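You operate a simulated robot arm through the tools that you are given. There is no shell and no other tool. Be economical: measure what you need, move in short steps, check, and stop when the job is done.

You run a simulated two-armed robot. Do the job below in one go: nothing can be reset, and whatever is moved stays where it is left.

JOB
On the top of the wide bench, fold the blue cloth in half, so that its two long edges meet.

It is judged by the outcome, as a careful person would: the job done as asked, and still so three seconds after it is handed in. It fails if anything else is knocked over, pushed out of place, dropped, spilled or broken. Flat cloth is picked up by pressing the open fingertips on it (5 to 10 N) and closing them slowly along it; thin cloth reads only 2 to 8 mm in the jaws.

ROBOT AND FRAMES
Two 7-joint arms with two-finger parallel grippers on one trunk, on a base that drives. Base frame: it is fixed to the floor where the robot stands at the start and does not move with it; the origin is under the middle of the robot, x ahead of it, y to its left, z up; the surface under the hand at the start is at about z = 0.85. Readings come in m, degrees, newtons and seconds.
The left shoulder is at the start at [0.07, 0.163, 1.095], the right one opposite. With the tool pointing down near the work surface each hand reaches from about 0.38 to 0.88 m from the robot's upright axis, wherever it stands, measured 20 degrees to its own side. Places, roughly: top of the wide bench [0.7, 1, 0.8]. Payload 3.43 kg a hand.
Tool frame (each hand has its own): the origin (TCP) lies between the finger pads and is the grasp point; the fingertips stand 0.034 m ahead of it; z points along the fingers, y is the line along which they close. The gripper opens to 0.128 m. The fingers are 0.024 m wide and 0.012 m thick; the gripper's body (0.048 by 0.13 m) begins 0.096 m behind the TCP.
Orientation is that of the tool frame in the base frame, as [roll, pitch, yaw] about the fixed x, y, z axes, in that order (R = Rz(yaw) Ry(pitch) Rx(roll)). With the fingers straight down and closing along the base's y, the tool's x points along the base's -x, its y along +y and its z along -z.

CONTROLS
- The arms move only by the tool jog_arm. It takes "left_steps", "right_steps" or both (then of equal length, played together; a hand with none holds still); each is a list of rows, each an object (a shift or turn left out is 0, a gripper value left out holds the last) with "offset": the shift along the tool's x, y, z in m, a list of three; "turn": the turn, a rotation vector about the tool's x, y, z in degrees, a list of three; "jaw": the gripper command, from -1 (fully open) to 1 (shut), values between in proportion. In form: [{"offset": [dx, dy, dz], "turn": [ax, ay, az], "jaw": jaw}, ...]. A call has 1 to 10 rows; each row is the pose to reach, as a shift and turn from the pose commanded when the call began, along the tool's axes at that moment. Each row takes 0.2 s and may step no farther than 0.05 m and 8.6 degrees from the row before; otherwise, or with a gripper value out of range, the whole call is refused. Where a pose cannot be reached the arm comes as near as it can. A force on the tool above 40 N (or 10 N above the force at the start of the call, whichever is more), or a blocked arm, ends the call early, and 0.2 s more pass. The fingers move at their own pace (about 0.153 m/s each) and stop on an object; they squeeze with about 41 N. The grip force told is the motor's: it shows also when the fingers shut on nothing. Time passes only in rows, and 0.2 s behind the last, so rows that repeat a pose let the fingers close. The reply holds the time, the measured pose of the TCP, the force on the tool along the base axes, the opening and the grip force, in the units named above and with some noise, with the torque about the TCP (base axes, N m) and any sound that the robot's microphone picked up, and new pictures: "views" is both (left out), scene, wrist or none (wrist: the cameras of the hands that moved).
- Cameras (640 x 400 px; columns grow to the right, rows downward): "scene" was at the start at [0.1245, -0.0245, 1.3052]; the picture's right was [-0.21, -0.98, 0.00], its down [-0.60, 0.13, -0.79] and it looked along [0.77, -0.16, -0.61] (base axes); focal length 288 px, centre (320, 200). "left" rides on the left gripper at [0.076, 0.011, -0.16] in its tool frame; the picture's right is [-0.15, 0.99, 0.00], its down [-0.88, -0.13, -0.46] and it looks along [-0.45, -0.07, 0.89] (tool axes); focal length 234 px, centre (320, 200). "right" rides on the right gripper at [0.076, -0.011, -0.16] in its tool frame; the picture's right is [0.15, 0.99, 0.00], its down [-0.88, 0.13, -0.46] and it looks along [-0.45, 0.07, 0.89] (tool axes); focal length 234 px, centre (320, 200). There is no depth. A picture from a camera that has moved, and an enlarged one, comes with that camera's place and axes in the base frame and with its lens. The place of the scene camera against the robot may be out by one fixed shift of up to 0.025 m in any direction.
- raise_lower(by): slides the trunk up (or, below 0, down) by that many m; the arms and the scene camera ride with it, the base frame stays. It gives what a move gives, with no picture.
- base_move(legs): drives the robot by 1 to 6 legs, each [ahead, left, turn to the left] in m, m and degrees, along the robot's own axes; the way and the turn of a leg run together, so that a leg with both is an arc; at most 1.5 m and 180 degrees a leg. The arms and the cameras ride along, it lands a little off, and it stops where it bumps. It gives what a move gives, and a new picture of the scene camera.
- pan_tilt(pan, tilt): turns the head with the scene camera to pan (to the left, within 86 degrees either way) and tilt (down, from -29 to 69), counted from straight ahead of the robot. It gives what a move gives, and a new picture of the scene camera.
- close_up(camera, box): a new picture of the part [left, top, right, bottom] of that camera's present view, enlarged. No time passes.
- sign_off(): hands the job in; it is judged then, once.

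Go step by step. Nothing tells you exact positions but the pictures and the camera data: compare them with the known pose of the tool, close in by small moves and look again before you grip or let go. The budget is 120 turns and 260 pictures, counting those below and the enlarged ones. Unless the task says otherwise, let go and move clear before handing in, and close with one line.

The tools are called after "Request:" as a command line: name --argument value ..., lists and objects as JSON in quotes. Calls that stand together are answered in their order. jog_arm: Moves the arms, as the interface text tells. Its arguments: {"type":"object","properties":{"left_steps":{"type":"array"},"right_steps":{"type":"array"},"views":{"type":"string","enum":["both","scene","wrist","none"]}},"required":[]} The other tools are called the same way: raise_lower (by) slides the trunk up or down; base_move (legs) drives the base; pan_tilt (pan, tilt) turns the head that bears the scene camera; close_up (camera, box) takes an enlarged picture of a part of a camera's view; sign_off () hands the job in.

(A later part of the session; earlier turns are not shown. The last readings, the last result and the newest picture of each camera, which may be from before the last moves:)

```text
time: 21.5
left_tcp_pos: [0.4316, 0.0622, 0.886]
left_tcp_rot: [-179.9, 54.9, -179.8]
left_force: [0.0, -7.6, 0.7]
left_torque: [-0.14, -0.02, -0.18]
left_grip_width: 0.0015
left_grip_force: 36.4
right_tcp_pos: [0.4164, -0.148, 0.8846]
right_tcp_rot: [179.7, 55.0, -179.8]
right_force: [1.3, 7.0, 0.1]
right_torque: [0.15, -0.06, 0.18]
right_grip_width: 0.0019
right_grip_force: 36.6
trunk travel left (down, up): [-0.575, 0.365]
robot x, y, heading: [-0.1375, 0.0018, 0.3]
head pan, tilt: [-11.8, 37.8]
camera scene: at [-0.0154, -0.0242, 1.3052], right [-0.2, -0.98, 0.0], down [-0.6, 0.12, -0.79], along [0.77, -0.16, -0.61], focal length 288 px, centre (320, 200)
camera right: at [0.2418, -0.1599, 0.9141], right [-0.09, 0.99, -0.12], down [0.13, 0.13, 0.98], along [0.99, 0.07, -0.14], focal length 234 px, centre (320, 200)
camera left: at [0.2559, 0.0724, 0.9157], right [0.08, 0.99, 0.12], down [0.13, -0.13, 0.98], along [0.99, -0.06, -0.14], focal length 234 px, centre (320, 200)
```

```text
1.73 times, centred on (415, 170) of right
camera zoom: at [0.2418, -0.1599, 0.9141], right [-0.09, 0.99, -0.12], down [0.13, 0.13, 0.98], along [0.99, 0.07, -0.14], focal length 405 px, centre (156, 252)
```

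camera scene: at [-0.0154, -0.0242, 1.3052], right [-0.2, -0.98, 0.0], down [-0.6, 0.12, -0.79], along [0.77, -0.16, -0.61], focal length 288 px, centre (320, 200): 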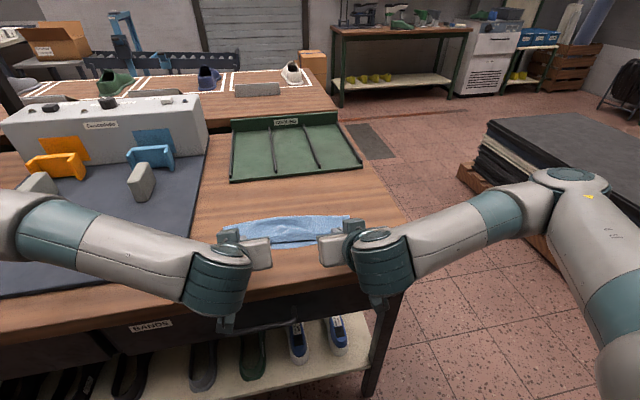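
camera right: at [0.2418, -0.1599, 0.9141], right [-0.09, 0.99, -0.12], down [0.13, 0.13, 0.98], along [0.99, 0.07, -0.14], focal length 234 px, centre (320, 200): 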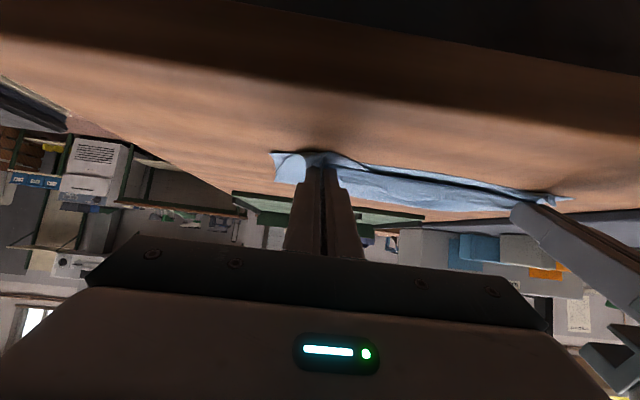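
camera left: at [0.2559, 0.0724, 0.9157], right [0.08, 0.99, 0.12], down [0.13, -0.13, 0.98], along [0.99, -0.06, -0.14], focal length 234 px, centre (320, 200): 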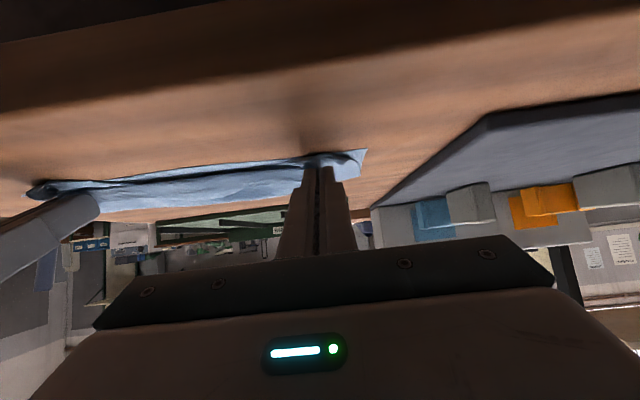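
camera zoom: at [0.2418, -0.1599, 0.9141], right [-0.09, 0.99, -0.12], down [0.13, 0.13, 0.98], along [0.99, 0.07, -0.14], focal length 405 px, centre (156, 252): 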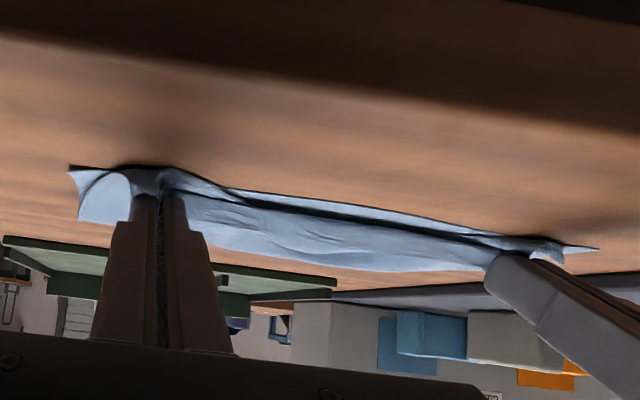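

Edge is straight and lies over the lower one. I lower the last few millimetres, open slowly so the fingers spread the bunches, and draw back along the fingers.

Request:
jog_arm --left_steps '[{"offset": [0.003, 0, 0.002]}, {"offset": [0.003, 0, 0.002], "jaw": 0.9}, {"offset": [0.003, 0, 0.002], "jaw": 0.78}, {"offset": [0.003, 0, 0.002], "jaw": 0.65}, {"offset": [0.003, 0, 0.002], "jaw": 0.5}, {"offset": [0.003, 0, 0.002], "jaw": 0.35}, {"offset": [0, 0, -0.01]}, {"offset": [-0.005, 0, -0.04]}, {"offset": [-0.02, 0, -0.08]}]' --right_steps '[{"offset": [0.003, 0, 0.002]}, {"offset": [0.003, 0, 0.002], "jaw": 0.9}, {"offset": [0.003, 0, 0.002], "jaw": 0.78}, {"offset": [0.003, 0, 0.002], "jaw": 0.65}, {"offset": [0.003, 0, 0.002], "jaw": 0.5}, {"offset": [0.003, 0, 0.002], "jaw": 0.35}, {"offset": [0, 0, -0.01]}, {"offset": [-0.005, 0, -0.04]}, {"offset": [-0.02, 0, -0.08]}]'

```text
time: 23.5
left_tcp_pos: [0.38, 0.0594, 0.9452]
left_tcp_rot: [179.9, 55.0, -179.8]
left_force: [-0.5, -0.6, 0.5]
left_torque: [0.0, 0.0, -0.01]
left_grip_width: 0.0417
left_grip_force: 0.1
right_tcp_pos: [0.4136, -0.1284, 0.9348]
right_tcp_rot: [180.0, 54.9, -179.8]
right_force: [-0.1, 0.0, -0.2]
right_torque: [0.01, 0.0, -0.01]
right_grip_width: 0.0418
right_grip_force: 0.0
right hand out of reach, approached as far as the arm can: row 7, 8, 9
trunk travel left (down, up): [-0.575, 0.365]
robot x, y, heading: [-0.1385, -0.0016, -0.0]
head pan, tilt: [-11.8, 37.8]
camera scene: at [-0.0164, -0.0245, 1.3052], right [-0.2, -0.98, 0.0], down [-0.6, 0.12, -0.79], along [0.77, -0.16, -0.61], focal length 288 px, centre (320, 200)
camera right: at [0.2398, -0.1408, 0.9652], right [-0.09, 0.99, -0.12], down [0.13, 0.13, 0.98], along [0.99, 0.07, -0.14], focal length 234 px, centre (320, 200)
camera left: at [0.2053, 0.0707, 0.9743], right [0.08, 0.99, 0.12], down [0.13, -0.13, 0.98], along [0.99, -0.06, -0.14], focal length 234 px, centre (320, 200)
```

scene: 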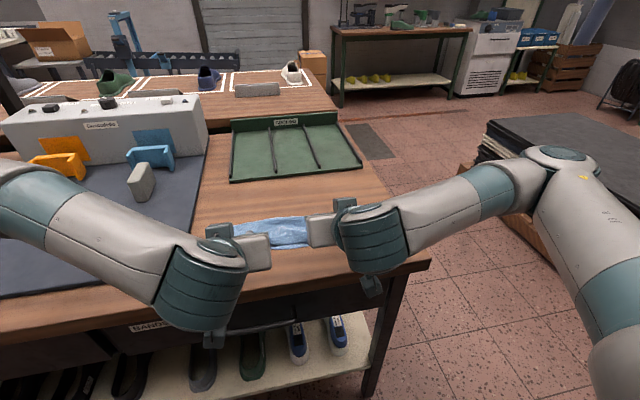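
right: 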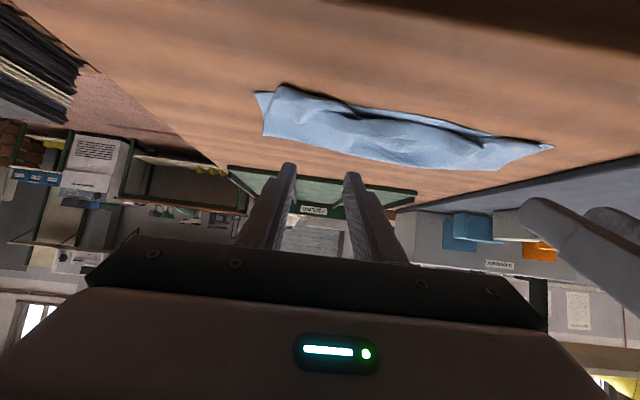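
left: 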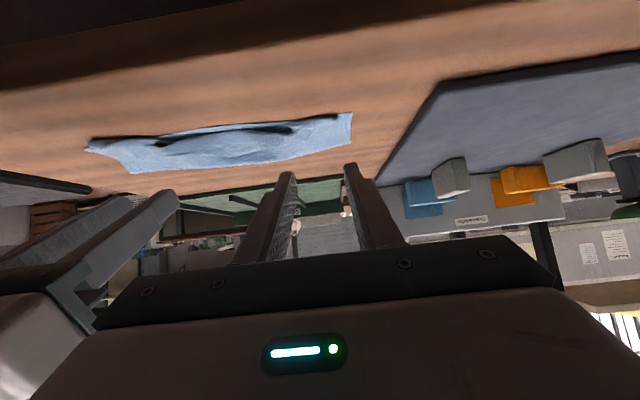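

The cloth lies folded. I lift and spread the hands away, upright, to see the result.

Request:
jog_arm --left_steps '[{"offset": [-0.016, 0.0, -0.011], "turn": [0, 8, 0]}, {"offset": [-0.033, 0.02, -0.023], "turn": [0, 16, 0]}, {"offset": [-0.05, 0.04, -0.034], "turn": [0, 24, 0]}, {"offset": [-0.066, 0.065, -0.046], "turn": [0, 32, 0]}, {"offset": [-0.082, 0.09, -0.057], "turn": [0, 40, 0]}, {"offset": [-0.098, 0.12, -0.068], "turn": [0, 48, 0]}, {"offset": [-0.11, 0.15, -0.075], "turn": [0, 55, 0]}, {"offset": [-0.11, 0.18, -0.075], "turn": [0, 55, 0]}]' --right_steps '[{"offset": [-0.016, 0.0, -0.011], "turn": [0, 8, 0]}, {"offset": [-0.033, -0.02, -0.023], "turn": [0, 16, 0]}, {"offset": [-0.05, -0.04, -0.034], "turn": [0, 24, 0]}, {"offset": [-0.066, -0.065, -0.046], "turn": [0, 32, 0]}, {"offset": [-0.082, -0.09, -0.057], "turn": [0, 40, 0]}, {"offset": [-0.098, -0.12, -0.068], "turn": [0, 48, 0]}, {"offset": [-0.11, -0.15, -0.075], "turn": [0, 55, 0]}, {"offset": [-0.11, -0.18, -0.075], "turn": [0, 55, 0]}]'

Request:
close_up --camera "scene" --box '[210, 190, 370, 290]'

```text
time: 25.3
left_tcp_pos: [0.3764, 0.2403, 1.0811]
left_tcp_rot: [-179.9, 0.1, -179.9]
left_force: [0.7, -0.8, -0.7]
left_torque: [0.0, -0.02, 0.03]
left_grip_width: 0.0412
left_grip_force: 0.1
right_tcp_pos: [0.4199, -0.3084, 1.0713]
right_tcp_rot: [-180.0, 0.1, -179.8]
right_force: [-0.1, 0.5, -0.4]
right_torque: [0.01, -0.03, 0.02]
right_grip_width: 0.0415
right_grip_force: 0.1
trunk travel left (down, up): [-0.575, 0.365]
robot x, y, heading: [-0.1423, -0.0011, 0.3]
head pan, tilt: [-11.8, 37.8]
camera scene: at [-0.0169, -0.0242, 1.3054], right [-0.2, -0.98, 0.0], down [-0.6, 0.12, -0.79], along [0.77, -0.16, -0.61], focal length 288 px, centre (320, 200)
camera right: at [0.3436, -0.3204, 1.2302], right [-0.15, 0.99, 0.0], down [0.88, 0.13, 0.46], along [0.45, 0.07, -0.89], focal length 234 px, centre (320, 200)
camera left: at [0.3, 0.2531, 1.2413], right [0.14, 0.99, 0.0], down [0.88, -0.13, 0.46], along [0.45, -0.07, -0.89], focal length 234 px, centre (320, 200)
```

scene: 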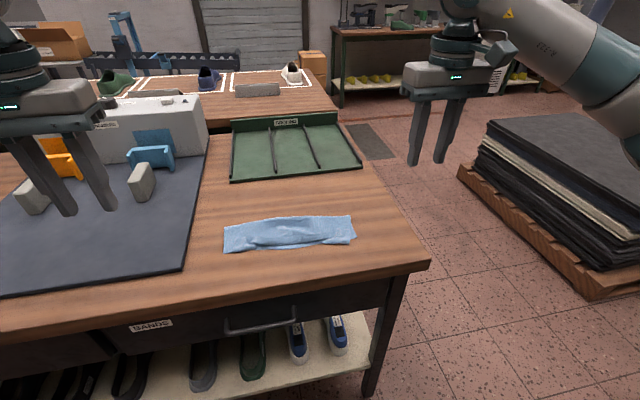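
right: 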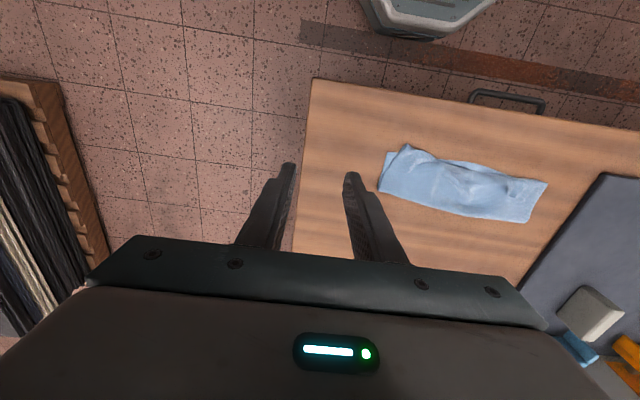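
left: 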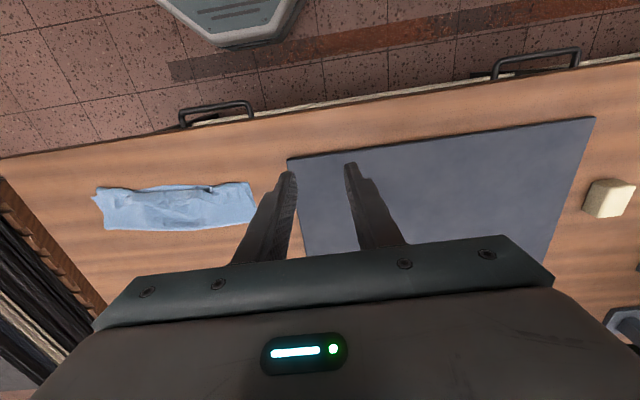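

```text
4.00 times, centred on (290, 240) of scene
camera zoom: at [-0.0169, -0.0242, 1.3054], right [-0.2, -0.98, 0.0], down [-0.6, 0.12, -0.79], along [0.77, -0.16, -0.61], focal length 1154 px, centre (440, 40)
```

zoom: 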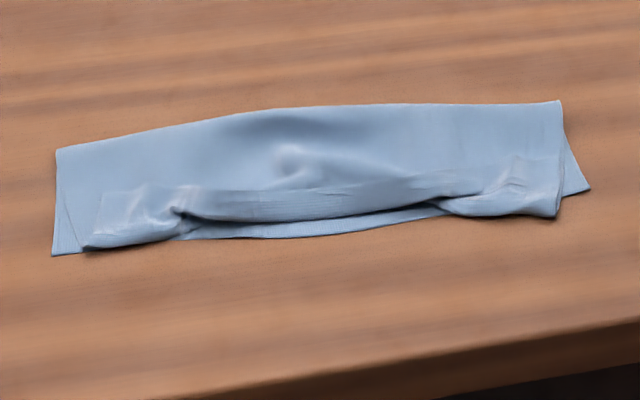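

The fold came over, but at both ends the gripped hem has flopped back into a small turned-up flap, and the corners are a bit drawn in. I need to unroll those flaps, so I hover over them for a closer look.

Request:
jog_arm --left_steps '[{"offset": [-0.016, -0.03, 0.025], "jaw": 0.7}, {"offset": [-0.032, -0.06, 0.05]}, {"offset": [-0.047, -0.09, 0.075]}, {"offset": [-0.063, -0.12, 0.1]}, {"offset": [-0.078, -0.15, 0.125]}, {"offset": [-0.094, -0.18, 0.13]}, {"offset": [-0.094, -0.18, 0.13]}]' --right_steps '[{"offset": [-0.006, 0.025, 0.024], "jaw": 0.7}, {"offset": [-0.012, 0.05, 0.048]}, {"offset": [-0.018, 0.075, 0.072]}, {"offset": [-0.024, 0.1, 0.096]}, {"offset": [-0.03, 0.125, 0.12]}, {"offset": [-0.035, 0.148, 0.125]}, {"offset": [-0.035, 0.148, 0.125]}]'

```text
time: 26.9
left_tcp_pos: [0.473, 0.0645, 0.9515]
left_tcp_rot: [180.0, -0.1, -179.8]
left_force: [0.4, 0.5, -0.2]
left_torque: [-0.01, -0.04, 0.01]
left_grip_width: 0.0192
left_grip_force: 0.1
right_tcp_pos: [0.4534, -0.1617, 0.9476]
right_tcp_rot: [179.9, 0.1, -179.9]
right_force: [1.2, -0.1, -0.4]
right_torque: [0.02, -0.03, -0.03]
right_grip_width: 0.0192
right_grip_force: 0.3
trunk travel left (down, up): [-0.575, 0.365]
robot x, y, heading: [-0.1406, -0.0012, -0.3]
head pan, tilt: [-11.8, 37.8]
camera scene: at [-0.0158, -0.0239, 1.3053], right [-0.2, -0.98, 0.0], down [-0.6, 0.12, -0.79], along [0.77, -0.16, -0.61], focal length 288 px, centre (320, 200)
camera right: at [0.3776, -0.1738, 1.108], right [-0.15, 0.99, 0.0], down [0.88, 0.13, 0.46], along [0.45, 0.07, -0.89], focal length 234 px, centre (320, 200)
camera left: at [0.3962, 0.0761, 1.1124], right [0.14, 0.99, 0.0], down [0.88, -0.13, 0.46], along [0.45, -0.07, -0.89], focal length 234 px, centre (320, 200)
```

scene: 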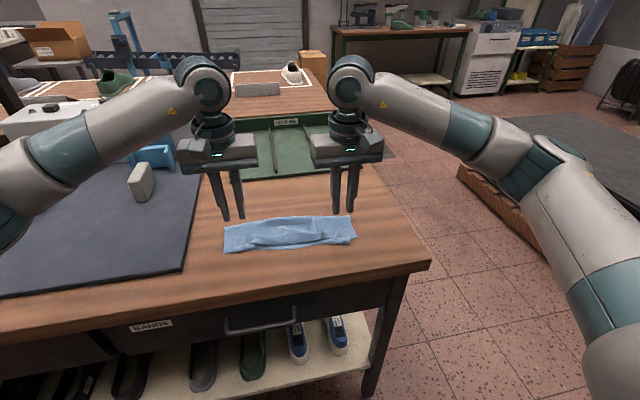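
right: 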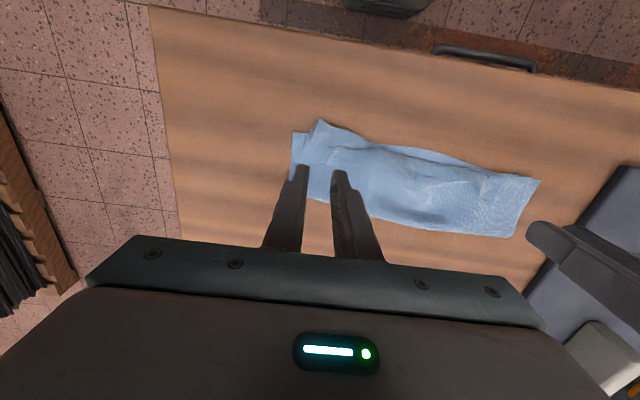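
left: 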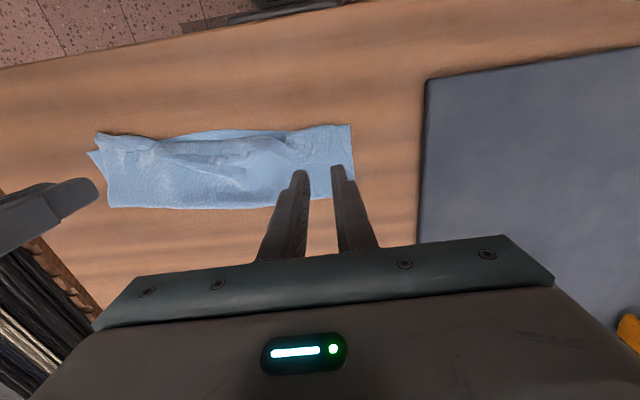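

Request:
close_up --camera "left" --box '[80, 100, 380, 230]'

Request:
close_up --camera "right" --box '[270, 100, 560, 250]'

```text
2.13 times, centred on (230, 165) of left
camera zoom: at [0.3962, 0.0761, 1.1124], right [0.14, 0.99, 0.0], down [0.88, -0.13, 0.46], along [0.45, -0.07, -0.89], focal length 500 px, centre (512, 275)
```

zoom: 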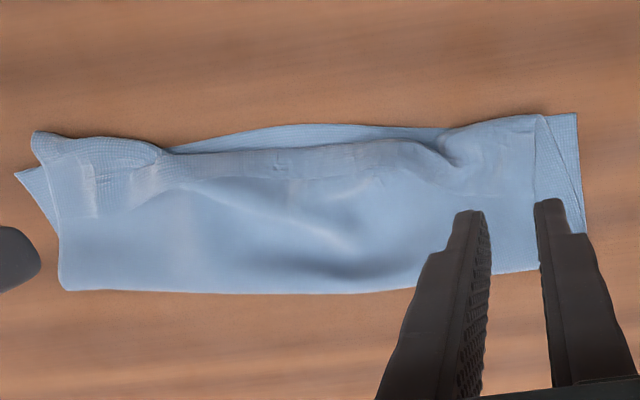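

```text
2.21 times, centred on (415, 175) of right
camera zoom: at [0.3776, -0.1738, 1.108], right [-0.15, 0.99, 0.0], down [0.88, 0.13, 0.46], along [0.45, 0.07, -0.89], focal length 517 px, centre (110, 255)
```

zoom: 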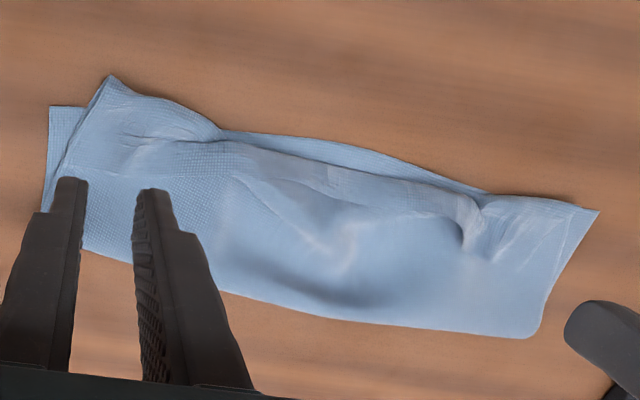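

Request:
close_up --camera "left" --box '[80, 115, 180, 180]'

Request:
close_up --camera "left" --box '[260, 115, 360, 180]'

```text
6.15 times, centred on (130, 148) of left
camera zoom: at [0.3962, 0.0761, 1.1124], right [0.14, 0.99, 0.0], down [0.88, -0.13, 0.46], along [0.45, -0.07, -0.89], focal length 1441 px, centre (1489, 523)
```

zoom: 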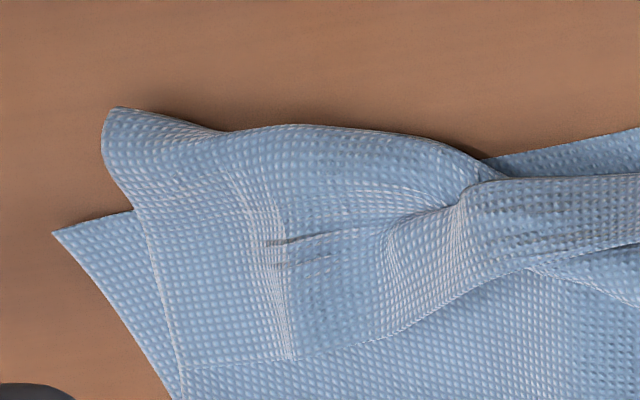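

```text
6.15 times, centred on (310, 148) of left
camera zoom: at [0.3962, 0.0761, 1.1124], right [0.14, 0.99, 0.0], down [0.88, -0.13, 0.46], along [0.45, -0.07, -0.89], focal length 1441 px, centre (382, 523)
```

zoom: 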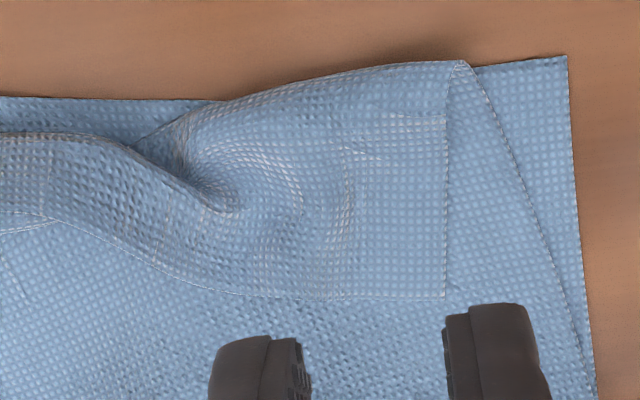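

The close view makes it clear: the free upper edge lies on top, folded back about 4 cm at each end. I'll press lightly on the left flap near its free edge and drag it toward me to unroll it.

Request:
jog_arm --left_steps '[{"offset": [0.002, -0.006, 0.03]}, {"offset": [0.002, -0.012, 0.05]}, {"offset": [0.002, -0.012, 0.058]}, {"offset": [0.002, -0.012, 0.062]}, {"offset": [0.002, -0.012, 0.063]}, {"offset": [0.002, -0.012, 0.063]}]' --views "none"

```text
time: 28.3
left_tcp_pos: [0.4721, 0.0499, 0.8867]
left_tcp_rot: [180.0, 0.0, -179.8]
left_force: [-0.2, -0.6, 1.1]
left_torque: [0.01, -0.02, 0.01]
left_grip_width: 0.019
left_grip_force: 0.1
right_tcp_pos: [0.4538, -0.1627, 0.9476]
right_tcp_rot: [179.9, 0.0, -179.7]
right_force: [-0.2, -0.3, 0.0]
right_torque: [0.01, -0.03, -0.02]
right_grip_width: 0.0193
right_grip_force: 0.0
trunk travel left (down, up): [-0.575, 0.365]
robot x, y, heading: [-0.1395, 0.0021, 0.5]
head pan, tilt: [-11.8, 37.8]
```

Request:
jog_arm --left_steps '[{"offset": [0, 0, 0.0005]}, {"offset": [0.01, 0, 0.0005]}, {"offset": [0.02, 0, 0.0005]}, {"offset": [0.03, 0, 0.0005]}, {"offset": [0.04, 0, 0.0005]}]' --views "both"

Request:
close_up --camera "left" --box '[80, 60, 380, 230]'

```text
time: 29.5
left_tcp_pos: [0.4299, 0.0491, 0.8857]
left_tcp_rot: [-179.9, 0.0, -179.7]
left_force: [0.0, 0.7, 2.2]
left_torque: [0.03, 0.0, 0.01]
left_grip_width: 0.0189
left_grip_force: 0.0
right_tcp_pos: [0.4531, -0.1632, 0.9479]
right_tcp_rot: [180.0, 0.0, -179.9]
right_force: [-0.6, -0.3, 0.1]
right_torque: [0.02, -0.02, -0.01]
right_grip_width: 0.0189
right_grip_force: 0.0
trunk travel left (down, up): [-0.575, 0.365]
robot x, y, heading: [-0.1409, -0.0006, 0.3]
head pan, tilt: [-11.8, 37.8]
camera scene: at [-0.0155, -0.0243, 1.3052], right [-0.2, -0.98, 0.0], down [-0.6, 0.12, -0.79], along [0.77, -0.16, -0.61], focal length 288 px, centre (320, 200)
camera left: at [0.3547, 0.0604, 1.0461], right [0.14, 0.99, 0.0], down [0.88, -0.13, 0.46], along [0.45, -0.06, -0.89], focal length 234 px, centre (320, 200)
```

scene: 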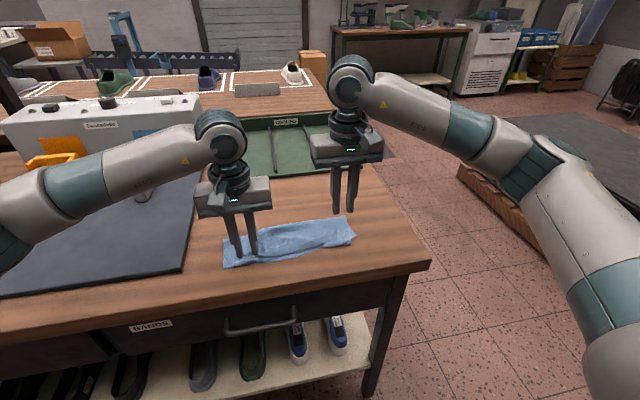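
left: 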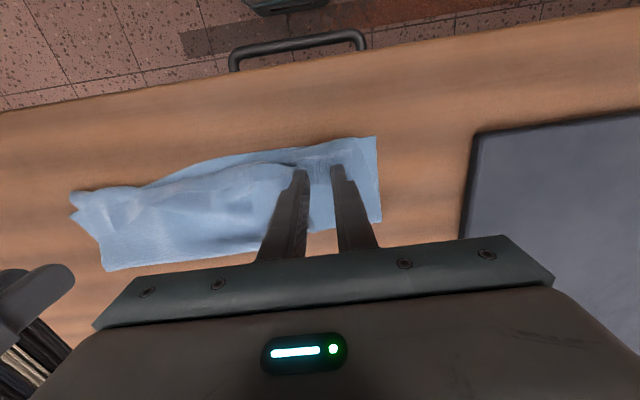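

```text
2.13 times, centred on (230, 145) of left
camera zoom: at [0.3547, 0.0604, 1.0461], right [0.14, 0.99, 0.0], down [0.88, -0.13, 0.46], along [0.45, -0.06, -0.89], focal length 500 px, centre (512, 317)
```

zoom: 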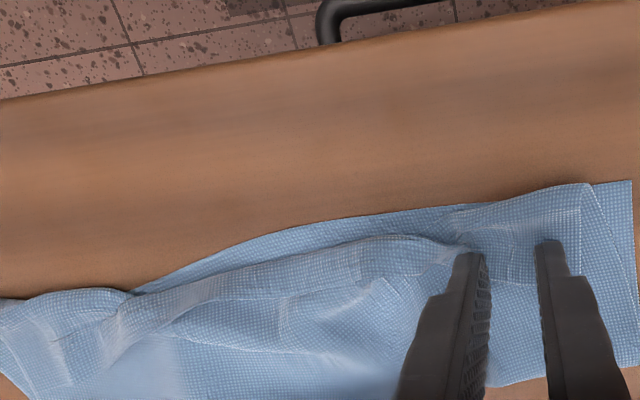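

Dragging moves the whole stack instead of just the flap, so that isn't the way. I'll lift off and look again; the hem ridge stands proud in the middle, so I can pick up just the upper layer there and unfold it for a cleaner fold.

Request:
jog_arm --left_steps '[{"offset": [0, 0, -0.03]}, {"offset": [0, 0.03, -0.07]}, {"offset": [0, 0.07, -0.1]}, {"offset": [0, 0.11, -0.12]}, {"offset": [0, 0.15, -0.13]}, {"offset": [0, 0.18, -0.14]}]' --right_steps '[{"offset": [0, 0, -0.03]}, {"offset": [0, 0.01, -0.06]}, {"offset": [0, 0.03, -0.09]}, {"offset": [0, 0.05, -0.1]}, {"offset": [0.02, 0.07, -0.1]}, {"offset": [0.04, 0.09, -0.1]}]'

Request:
close_up --camera "right" --box '[150, 100, 450, 290]'

Request:
close_up --camera "scene" --box '[210, 200, 370, 300]'

```text
time: 30.9
left_tcp_pos: [0.4285, 0.233, 1.0265]
left_tcp_rot: [-179.9, 0.0, -179.8]
left_force: [0.6, -0.5, -0.2]
left_torque: [-0.03, -0.01, 0.02]
left_grip_width: 0.0193
left_grip_force: 0.1
right_tcp_pos: [0.4138, -0.0682, 1.0462]
right_tcp_rot: [180.0, 0.0, -179.9]
right_force: [-0.4, 0.4, -0.1]
right_torque: [-0.03, -0.01, -0.02]
right_grip_width: 0.0192
right_grip_force: 0.0
trunk travel left (down, up): [-0.575, 0.365]
robot x, y, heading: [-0.1414, 0.0024, 0.2]
head pan, tilt: [-11.8, 37.8]
camera scene: at [-0.0161, -0.0229, 1.3053], right [-0.2, -0.98, 0.0], down [-0.6, 0.12, -0.79], along [0.77, -0.16, -0.61], focal length 288 px, centre (320, 200)
camera right: at [0.338, -0.0814, 1.2051], right [-0.15, 0.99, 0.0], down [0.88, 0.13, 0.46], along [0.45, 0.07, -0.89], focal length 234 px, centre (320, 200)
camera left: at [0.3521, 0.2441, 1.1862], right [0.14, 0.99, 0.0], down [0.88, -0.13, 0.46], along [0.45, -0.07, -0.89], focal length 234 px, centre (320, 200)
```

scene: 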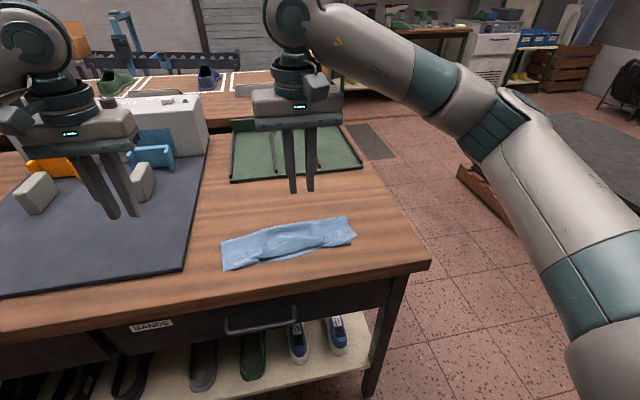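
right: 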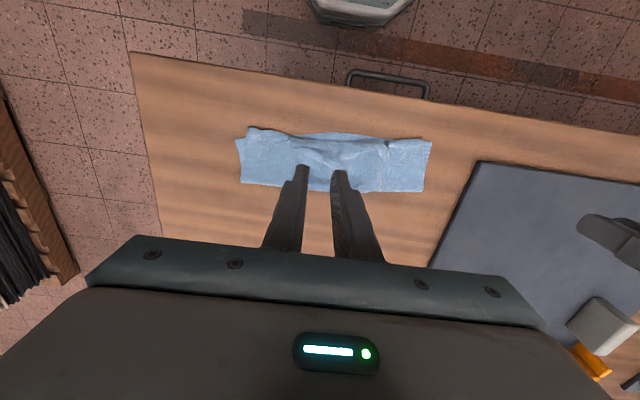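
left: 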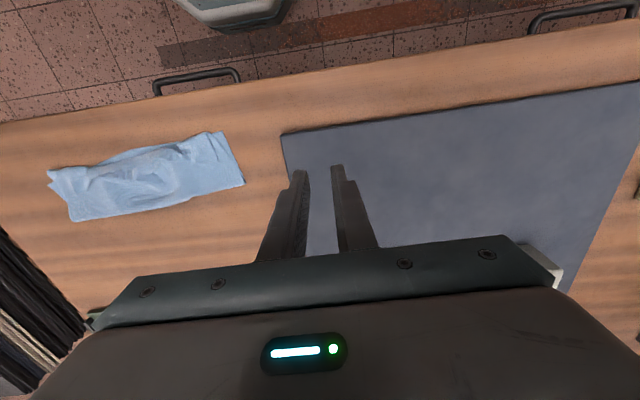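

```text
2.11 times, centred on (300, 195) of right
camera zoom: at [0.338, -0.0814, 1.2051], right [-0.15, 0.99, 0.0], down [0.88, 0.13, 0.46], along [0.45, 0.07, -0.89], focal length 493 px, centre (362, 210)
```

zoom: 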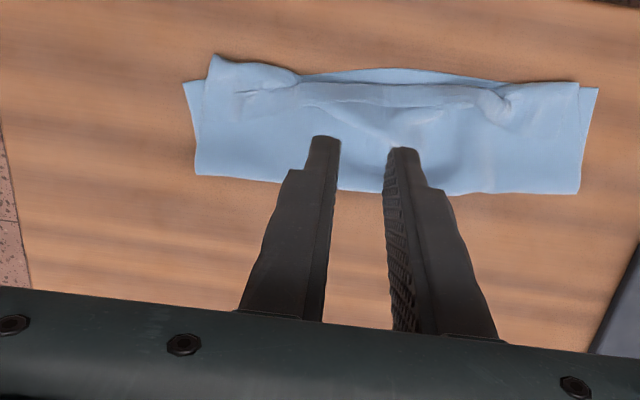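

```text
4.00 times, centred on (290, 250) of scene
camera zoom: at [-0.0161, -0.0229, 1.3053], right [-0.2, -0.98, 0.0], down [-0.6, 0.12, -0.79], along [0.77, -0.16, -0.61], focal length 1154 px, centre (440, 0)
```

zoom: 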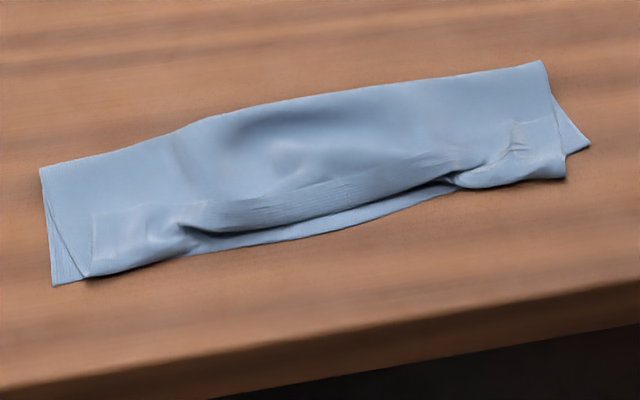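

I now plan: yaw the right hand so its fingers close across the raised middle of the hem (about x 0.42, y -0.045), pinch just the upper layer and unfold it. First the turn and hover.

Request:
jog_arm --right_steps '[{"offset": [0, 0.003, 0.01], "turn": [0, 0, 8.2], "jaw": 0.4}, {"offset": [-0.001, 0.006, 0.02], "turn": [0, 0, 16.4]}, {"offset": [-0.002, 0.009, 0.03], "turn": [0, 0, 24.6]}, {"offset": [-0.003, 0.011, 0.04], "turn": [0, 0, 32.8]}, {"offset": [-0.004, 0.013, 0.05], "turn": [0, 0, 41]}, {"offset": [-0.005, 0.015, 0.06], "turn": [0, 0, 49.2]}, {"offset": [-0.006, 0.017, 0.07], "turn": [0, 0, 57.4]}, {"offset": [-0.006, 0.019, 0.08], "turn": [0, 0, 65.6]}, {"offset": [-0.006, 0.021, 0.09], "turn": [0, 0, 73.8]}, {"offset": [-0.006, 0.023, 0.09], "turn": [0, 0, 82]}]'

Request:
close_up --camera "right" --box '[200, 60, 440, 240]'

```text
time: 33.1
left_tcp_pos: [0.4299, 0.2311, 1.0266]
left_tcp_rot: [179.9, 0.0, -179.8]
left_force: [0.5, -1.1, -0.4]
left_torque: [0.02, -0.01, -0.01]
left_grip_width: 0.0192
left_grip_force: 0.0
right_tcp_pos: [0.4191, -0.0475, 0.9553]
right_tcp_rot: [-179.9, -0.1, 98.0]
right_force: [-0.2, 0.2, 0.2]
right_torque: [-0.03, -0.01, -0.01]
right_grip_width: 0.0382
right_grip_force: 0.1
trunk travel left (down, up): [-0.575, 0.365]
robot x, y, heading: [-0.1396, -0.002, 0.1]
head pan, tilt: [-11.8, 37.8]
camera scene: at [-0.0154, -0.0241, 1.3052], right [-0.2, -0.98, 0.0], down [-0.6, 0.12, -0.79], along [0.77, -0.16, -0.61], focal length 288 px, centre (320, 200)
camera right: at [0.3974, 0.0252, 1.1158], right [0.96, 0.28, 0.0], down [0.25, -0.85, 0.46], along [0.13, -0.44, -0.89], focal length 234 px, centre (320, 200)
```

scene: 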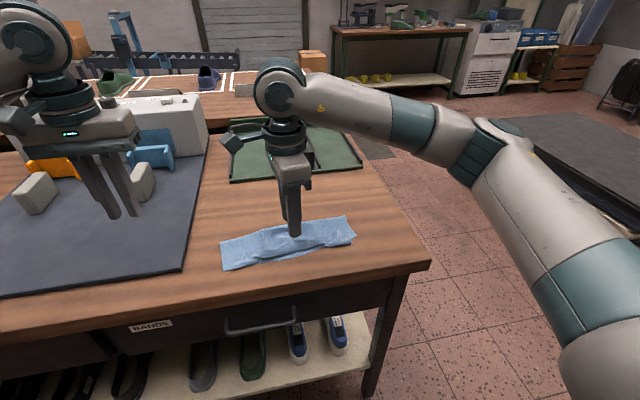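
right: 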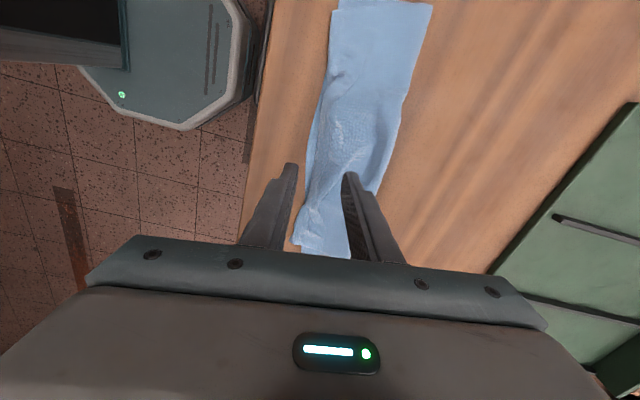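

```text
2.22 times, centred on (320, 150) of right
camera zoom: at [0.3974, 0.0252, 1.1158], right [0.96, 0.28, 0.0], down [0.25, -0.85, 0.46], along [0.13, -0.44, -0.89], focal length 520 px, centre (320, 311)
```

zoom: 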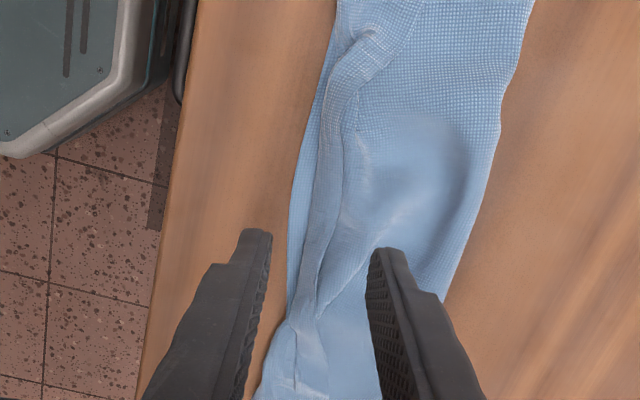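

The fingers straddle the raised hem strip. I lower to about 2 mm above the table and close on it.

Request:
jog_arm --right_steps '[{"offset": [0, 0.003, 0.03]}, {"offset": [0, 0.003, 0.055]}, {"offset": [0, 0.003, 0.064]}, {"offset": [0, 0.003, 0.0675]}, {"offset": [0, 0.003, 0.0675]}, {"offset": [0, 0.003, 0.0675], "jaw": 0.55}, {"offset": [0, 0.003, 0.0675], "jaw": 0.7}, {"offset": [0, 0.003, 0.0675], "jaw": 0.85}, {"offset": [0, 0.003, 0.0675], "jaw": 1}, {"offset": [0, 0.003, 0.0675], "jaw": 1}]' --views "wrist"

Request:
close_up --camera "right" --box '[200, 60, 440, 240]'

```text
time: 35.3
left_tcp_pos: [0.4281, 0.2314, 1.0265]
left_tcp_rot: [-179.9, 0.0, -179.8]
left_force: [0.3, 0.2, 0.7]
left_torque: [-0.03, 0.0, -0.04]
left_grip_width: 0.0193
left_grip_force: 0.1
right_tcp_pos: [0.4237, -0.0472, 0.8871]
right_tcp_rot: [179.9, 0.0, 98.2]
right_force: [0.2, 0.6, 1.0]
right_torque: [0.03, -0.02, 0.0]
right_grip_width: 0.0057
right_grip_force: 40.4
trunk travel left (down, up): [-0.575, 0.365]
robot x, y, heading: [-0.1418, 0.0012, 0.2]
head pan, tilt: [-11.8, 37.8]
camera right: at [0.4008, 0.0261, 1.0478], right [0.96, 0.29, 0.0], down [0.25, -0.85, 0.46], along [0.13, -0.44, -0.89], focal length 234 px, centre (320, 200)
```

right: 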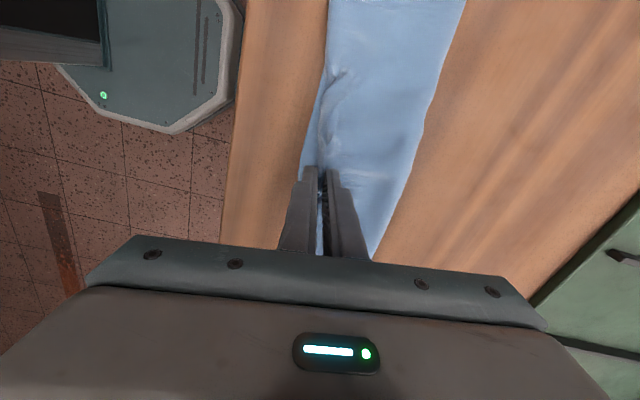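

```text
2.22 times, centred on (320, 150) of right
camera zoom: at [0.4008, 0.0261, 1.0478], right [0.96, 0.29, 0.0], down [0.25, -0.85, 0.46], along [0.13, -0.44, -0.89], focal length 520 px, centre (320, 311)
```

zoom: 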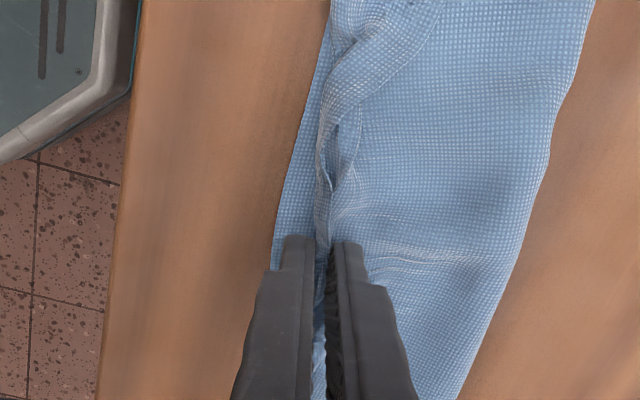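

It pinched 5.7 mm of hem, with the lower layer still flat beside it. I lift a little to confirm it's only the upper layer.

Request:
jog_arm --right_steps '[{"offset": [0, 0.002, -0.015], "jaw": 1}, {"offset": [0, 0.006, -0.03]}, {"offset": [0, 0.015, -0.045]}, {"offset": [0, 0.025, -0.06]}]'

Request:
close_up --camera "scene" --box '[210, 190, 370, 290]'

```text
time: 36.3
left_tcp_pos: [0.4299, 0.2312, 1.0264]
left_tcp_rot: [-180.0, 0.0, -179.9]
left_force: [0.1, 0.4, -0.1]
left_torque: [0.0, 0.0, 0.04]
left_grip_width: 0.0193
left_grip_force: 0.0
right_tcp_pos: [0.4482, -0.0458, 0.9475]
right_tcp_rot: [-180.0, 0.0, 98.2]
right_force: [0.1, 0.4, -0.6]
right_torque: [0.01, -0.03, 0.01]
right_grip_width: 0.0053
right_grip_force: 39.4
trunk travel left (down, up): [-0.575, 0.365]
robot x, y, heading: [-0.1414, -0.0027, 0.1]
head pan, tilt: [-11.8, 37.8]
camera scene: at [-0.0153, -0.024, 1.3052], right [-0.2, -0.98, 0.0], down [-0.6, 0.12, -0.79], along [0.77, -0.16, -0.61], focal length 288 px, centre (320, 200)
camera right: at [0.4263, 0.0279, 1.1072], right [0.96, 0.29, 0.0], down [0.25, -0.85, 0.46], along [0.13, -0.44, -0.89], focal length 234 px, centre (320, 200)
```

scene: 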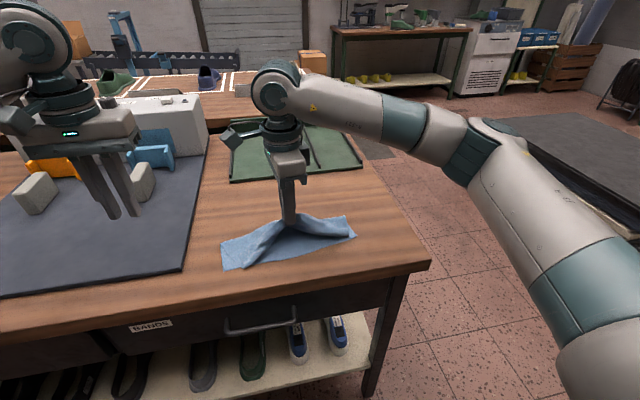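
right: 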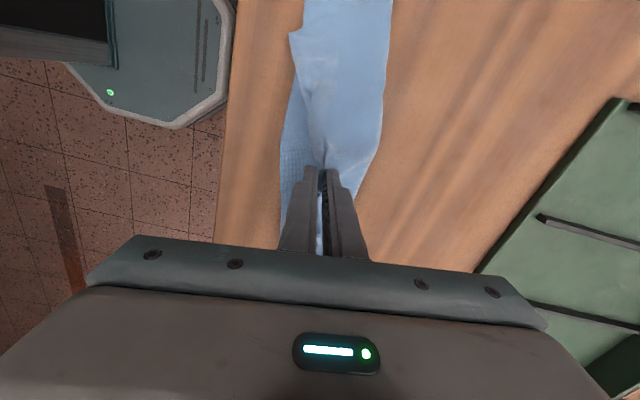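

```text
4.00 times, centred on (290, 240) of scene
camera zoom: at [-0.0153, -0.024, 1.3052], right [-0.2, -0.98, 0.0], down [-0.6, 0.12, -0.79], along [0.77, -0.16, -0.61], focal length 1154 px, centre (440, 40)
```

zoom: 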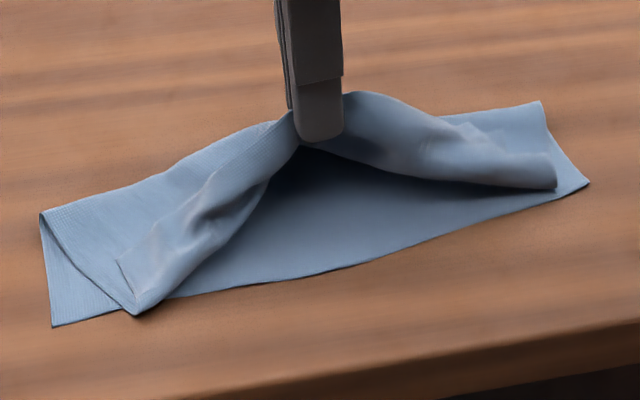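

Only the upper layer came up, exactly as wanted. I carry it over to the far side and lay it out.

Request:
jog_arm --right_steps '[{"offset": [0, 0.02, -0.03], "jaw": 1}, {"offset": [0, 0.045, -0.045]}, {"offset": [0, 0.075, -0.05]}, {"offset": [0, 0.105, -0.045]}, {"offset": [0, 0.13, -0.03]}, {"offset": [0, 0.15, -0.01]}, {"offset": [0, 0.165, 0.02]}, {"offset": [0, 0.175, 0.045]}, {"offset": [0, 0.178, 0.054]}, {"offset": [0, 0.178, 0.054]}]'

Request:
close_up --camera "scene" --box '[210, 160, 370, 280]'

```text
time: 38.5
left_tcp_pos: [0.429, 0.2321, 1.0265]
left_tcp_rot: [179.9, 0.0, -179.8]
left_force: [-0.5, 0.2, 0.3]
left_torque: [0.01, 0.04, -0.01]
left_grip_width: 0.0191
left_grip_force: 0.1
right_tcp_pos: [0.6275, -0.0212, 0.8938]
right_tcp_rot: [180.0, 0.0, 98.2]
right_force: [-0.2, -0.1, 0.5]
right_torque: [0.03, -0.02, 0.01]
right_grip_width: 0.0016
right_grip_force: 36.2
trunk travel left (down, up): [-0.575, 0.365]
robot x, y, heading: [-0.14, -0.0009, 0.1]
head pan, tilt: [-11.8, 37.8]
camera scene: at [-0.0152, -0.0242, 1.3052], right [-0.2, -0.98, 0.0], down [-0.6, 0.12, -0.79], along [0.77, -0.16, -0.61], focal length 288 px, centre (320, 200)
camera right: at [0.6047, 0.0519, 1.0543], right [0.96, 0.29, 0.0], down [0.25, -0.85, 0.46], along [0.13, -0.44, -0.89], focal length 234 px, centre (320, 200)
```

scene: 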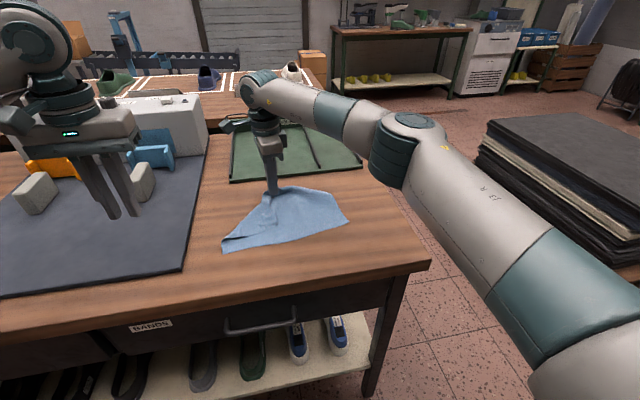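
right: 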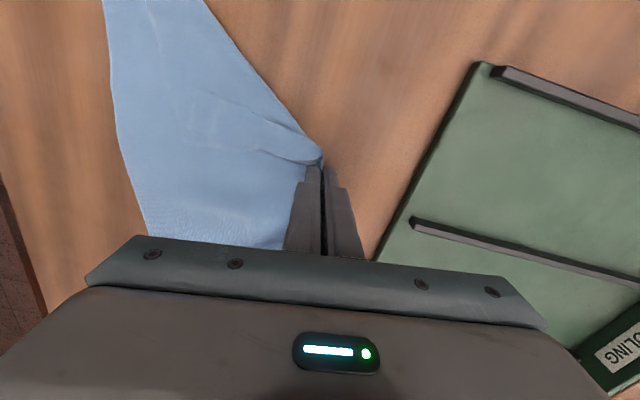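

```text
3.33 times, centred on (290, 220) of scene
camera zoom: at [-0.0152, -0.0242, 1.3052], right [-0.2, -0.98, 0.0], down [-0.6, 0.12, -0.79], along [0.77, -0.16, -0.61], focal length 961 px, centre (420, 133)
```

zoom: 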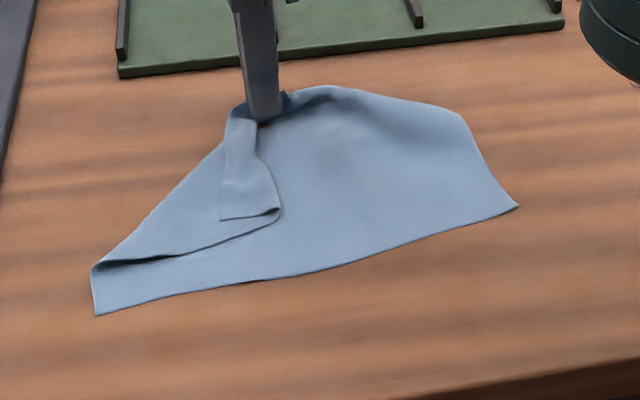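

Most of it is unfolded; only the left far corner is still turned under. I release, lift the right hand clear and look.

Request:
jog_arm --right_steps '[{"offset": [0, 0, 0.005], "jaw": 0.7}, {"offset": [0, 0, 0.005], "jaw": 0.4}, {"offset": [0, 0, -0.04]}, {"offset": [-0.04, 0, -0.07]}, {"offset": [-0.08, -0.02, -0.09]}, {"offset": [-0.12, -0.05, -0.1]}, {"offset": [-0.16, -0.08, -0.1]}, {"offset": [-0.19, -0.1, -0.1]}]' --views "scene"

Request:
jog_arm --left_steps '[{"offset": [-0.01, -0.04, 0]}, {"offset": [-0.02, -0.08, 0]}, {"offset": [-0.03, -0.12, 0]}, {"offset": [-0.04, -0.14, 0]}, {"offset": [-0.04, -0.14, 0]}]' --views "wrist"

Request:
close_up --camera "scene" --box '[210, 160, 370, 280]'

```text
refused: row 6 steps farther than a row can; nothing moved
```

```text
time: 39.7
left_tcp_pos: [0.4711, 0.0908, 1.0278]
left_tcp_rot: [-180.0, 0.0, -179.7]
left_force: [0.8, -0.1, -0.3]
left_torque: [0.02, -0.03, -0.02]
left_grip_width: 0.0192
left_grip_force: 0.0
right_tcp_pos: [0.6264, -0.0209, 0.8954]
right_tcp_rot: [180.0, 0.0, 98.2]
right_force: [-1.0, 0.4, -0.1]
right_torque: [0.03, -0.03, 0.0]
right_grip_width: 0.0019
right_grip_force: 37.2
trunk travel left (down, up): [-0.575, 0.365]
robot x, y, heading: [-0.1416, 0.0005, 0.1]
head pan, tilt: [-11.8, 37.8]
camera left: at [0.3953, 0.1022, 1.1872], right [0.14, 0.99, 0.0], down [0.88, -0.13, 0.46], along [0.45, -0.06, -0.89], focal length 234 px, centre (320, 200)
```

left: 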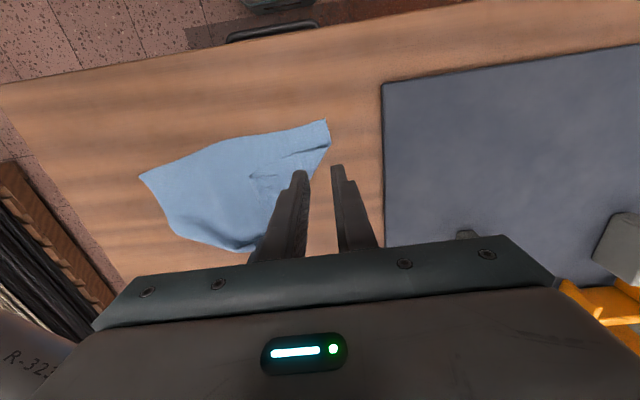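

```text
3.33 times, centred on (290, 220) of scene
camera zoom: at [-0.0154, -0.0238, 1.3052], right [-0.2, -0.98, 0.0], down [-0.6, 0.12, -0.79], along [0.77, -0.16, -0.61], focal length 961 px, centre (420, 133)
```

zoom: 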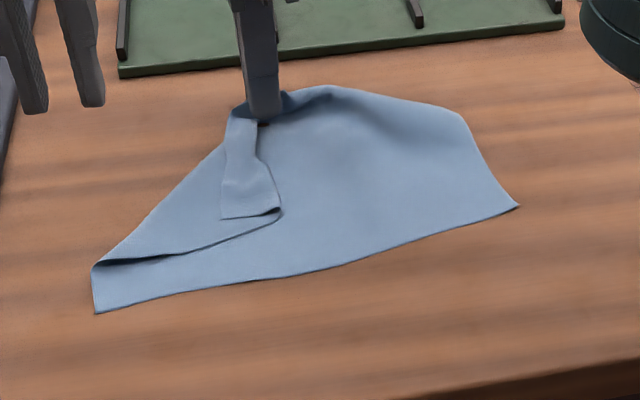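

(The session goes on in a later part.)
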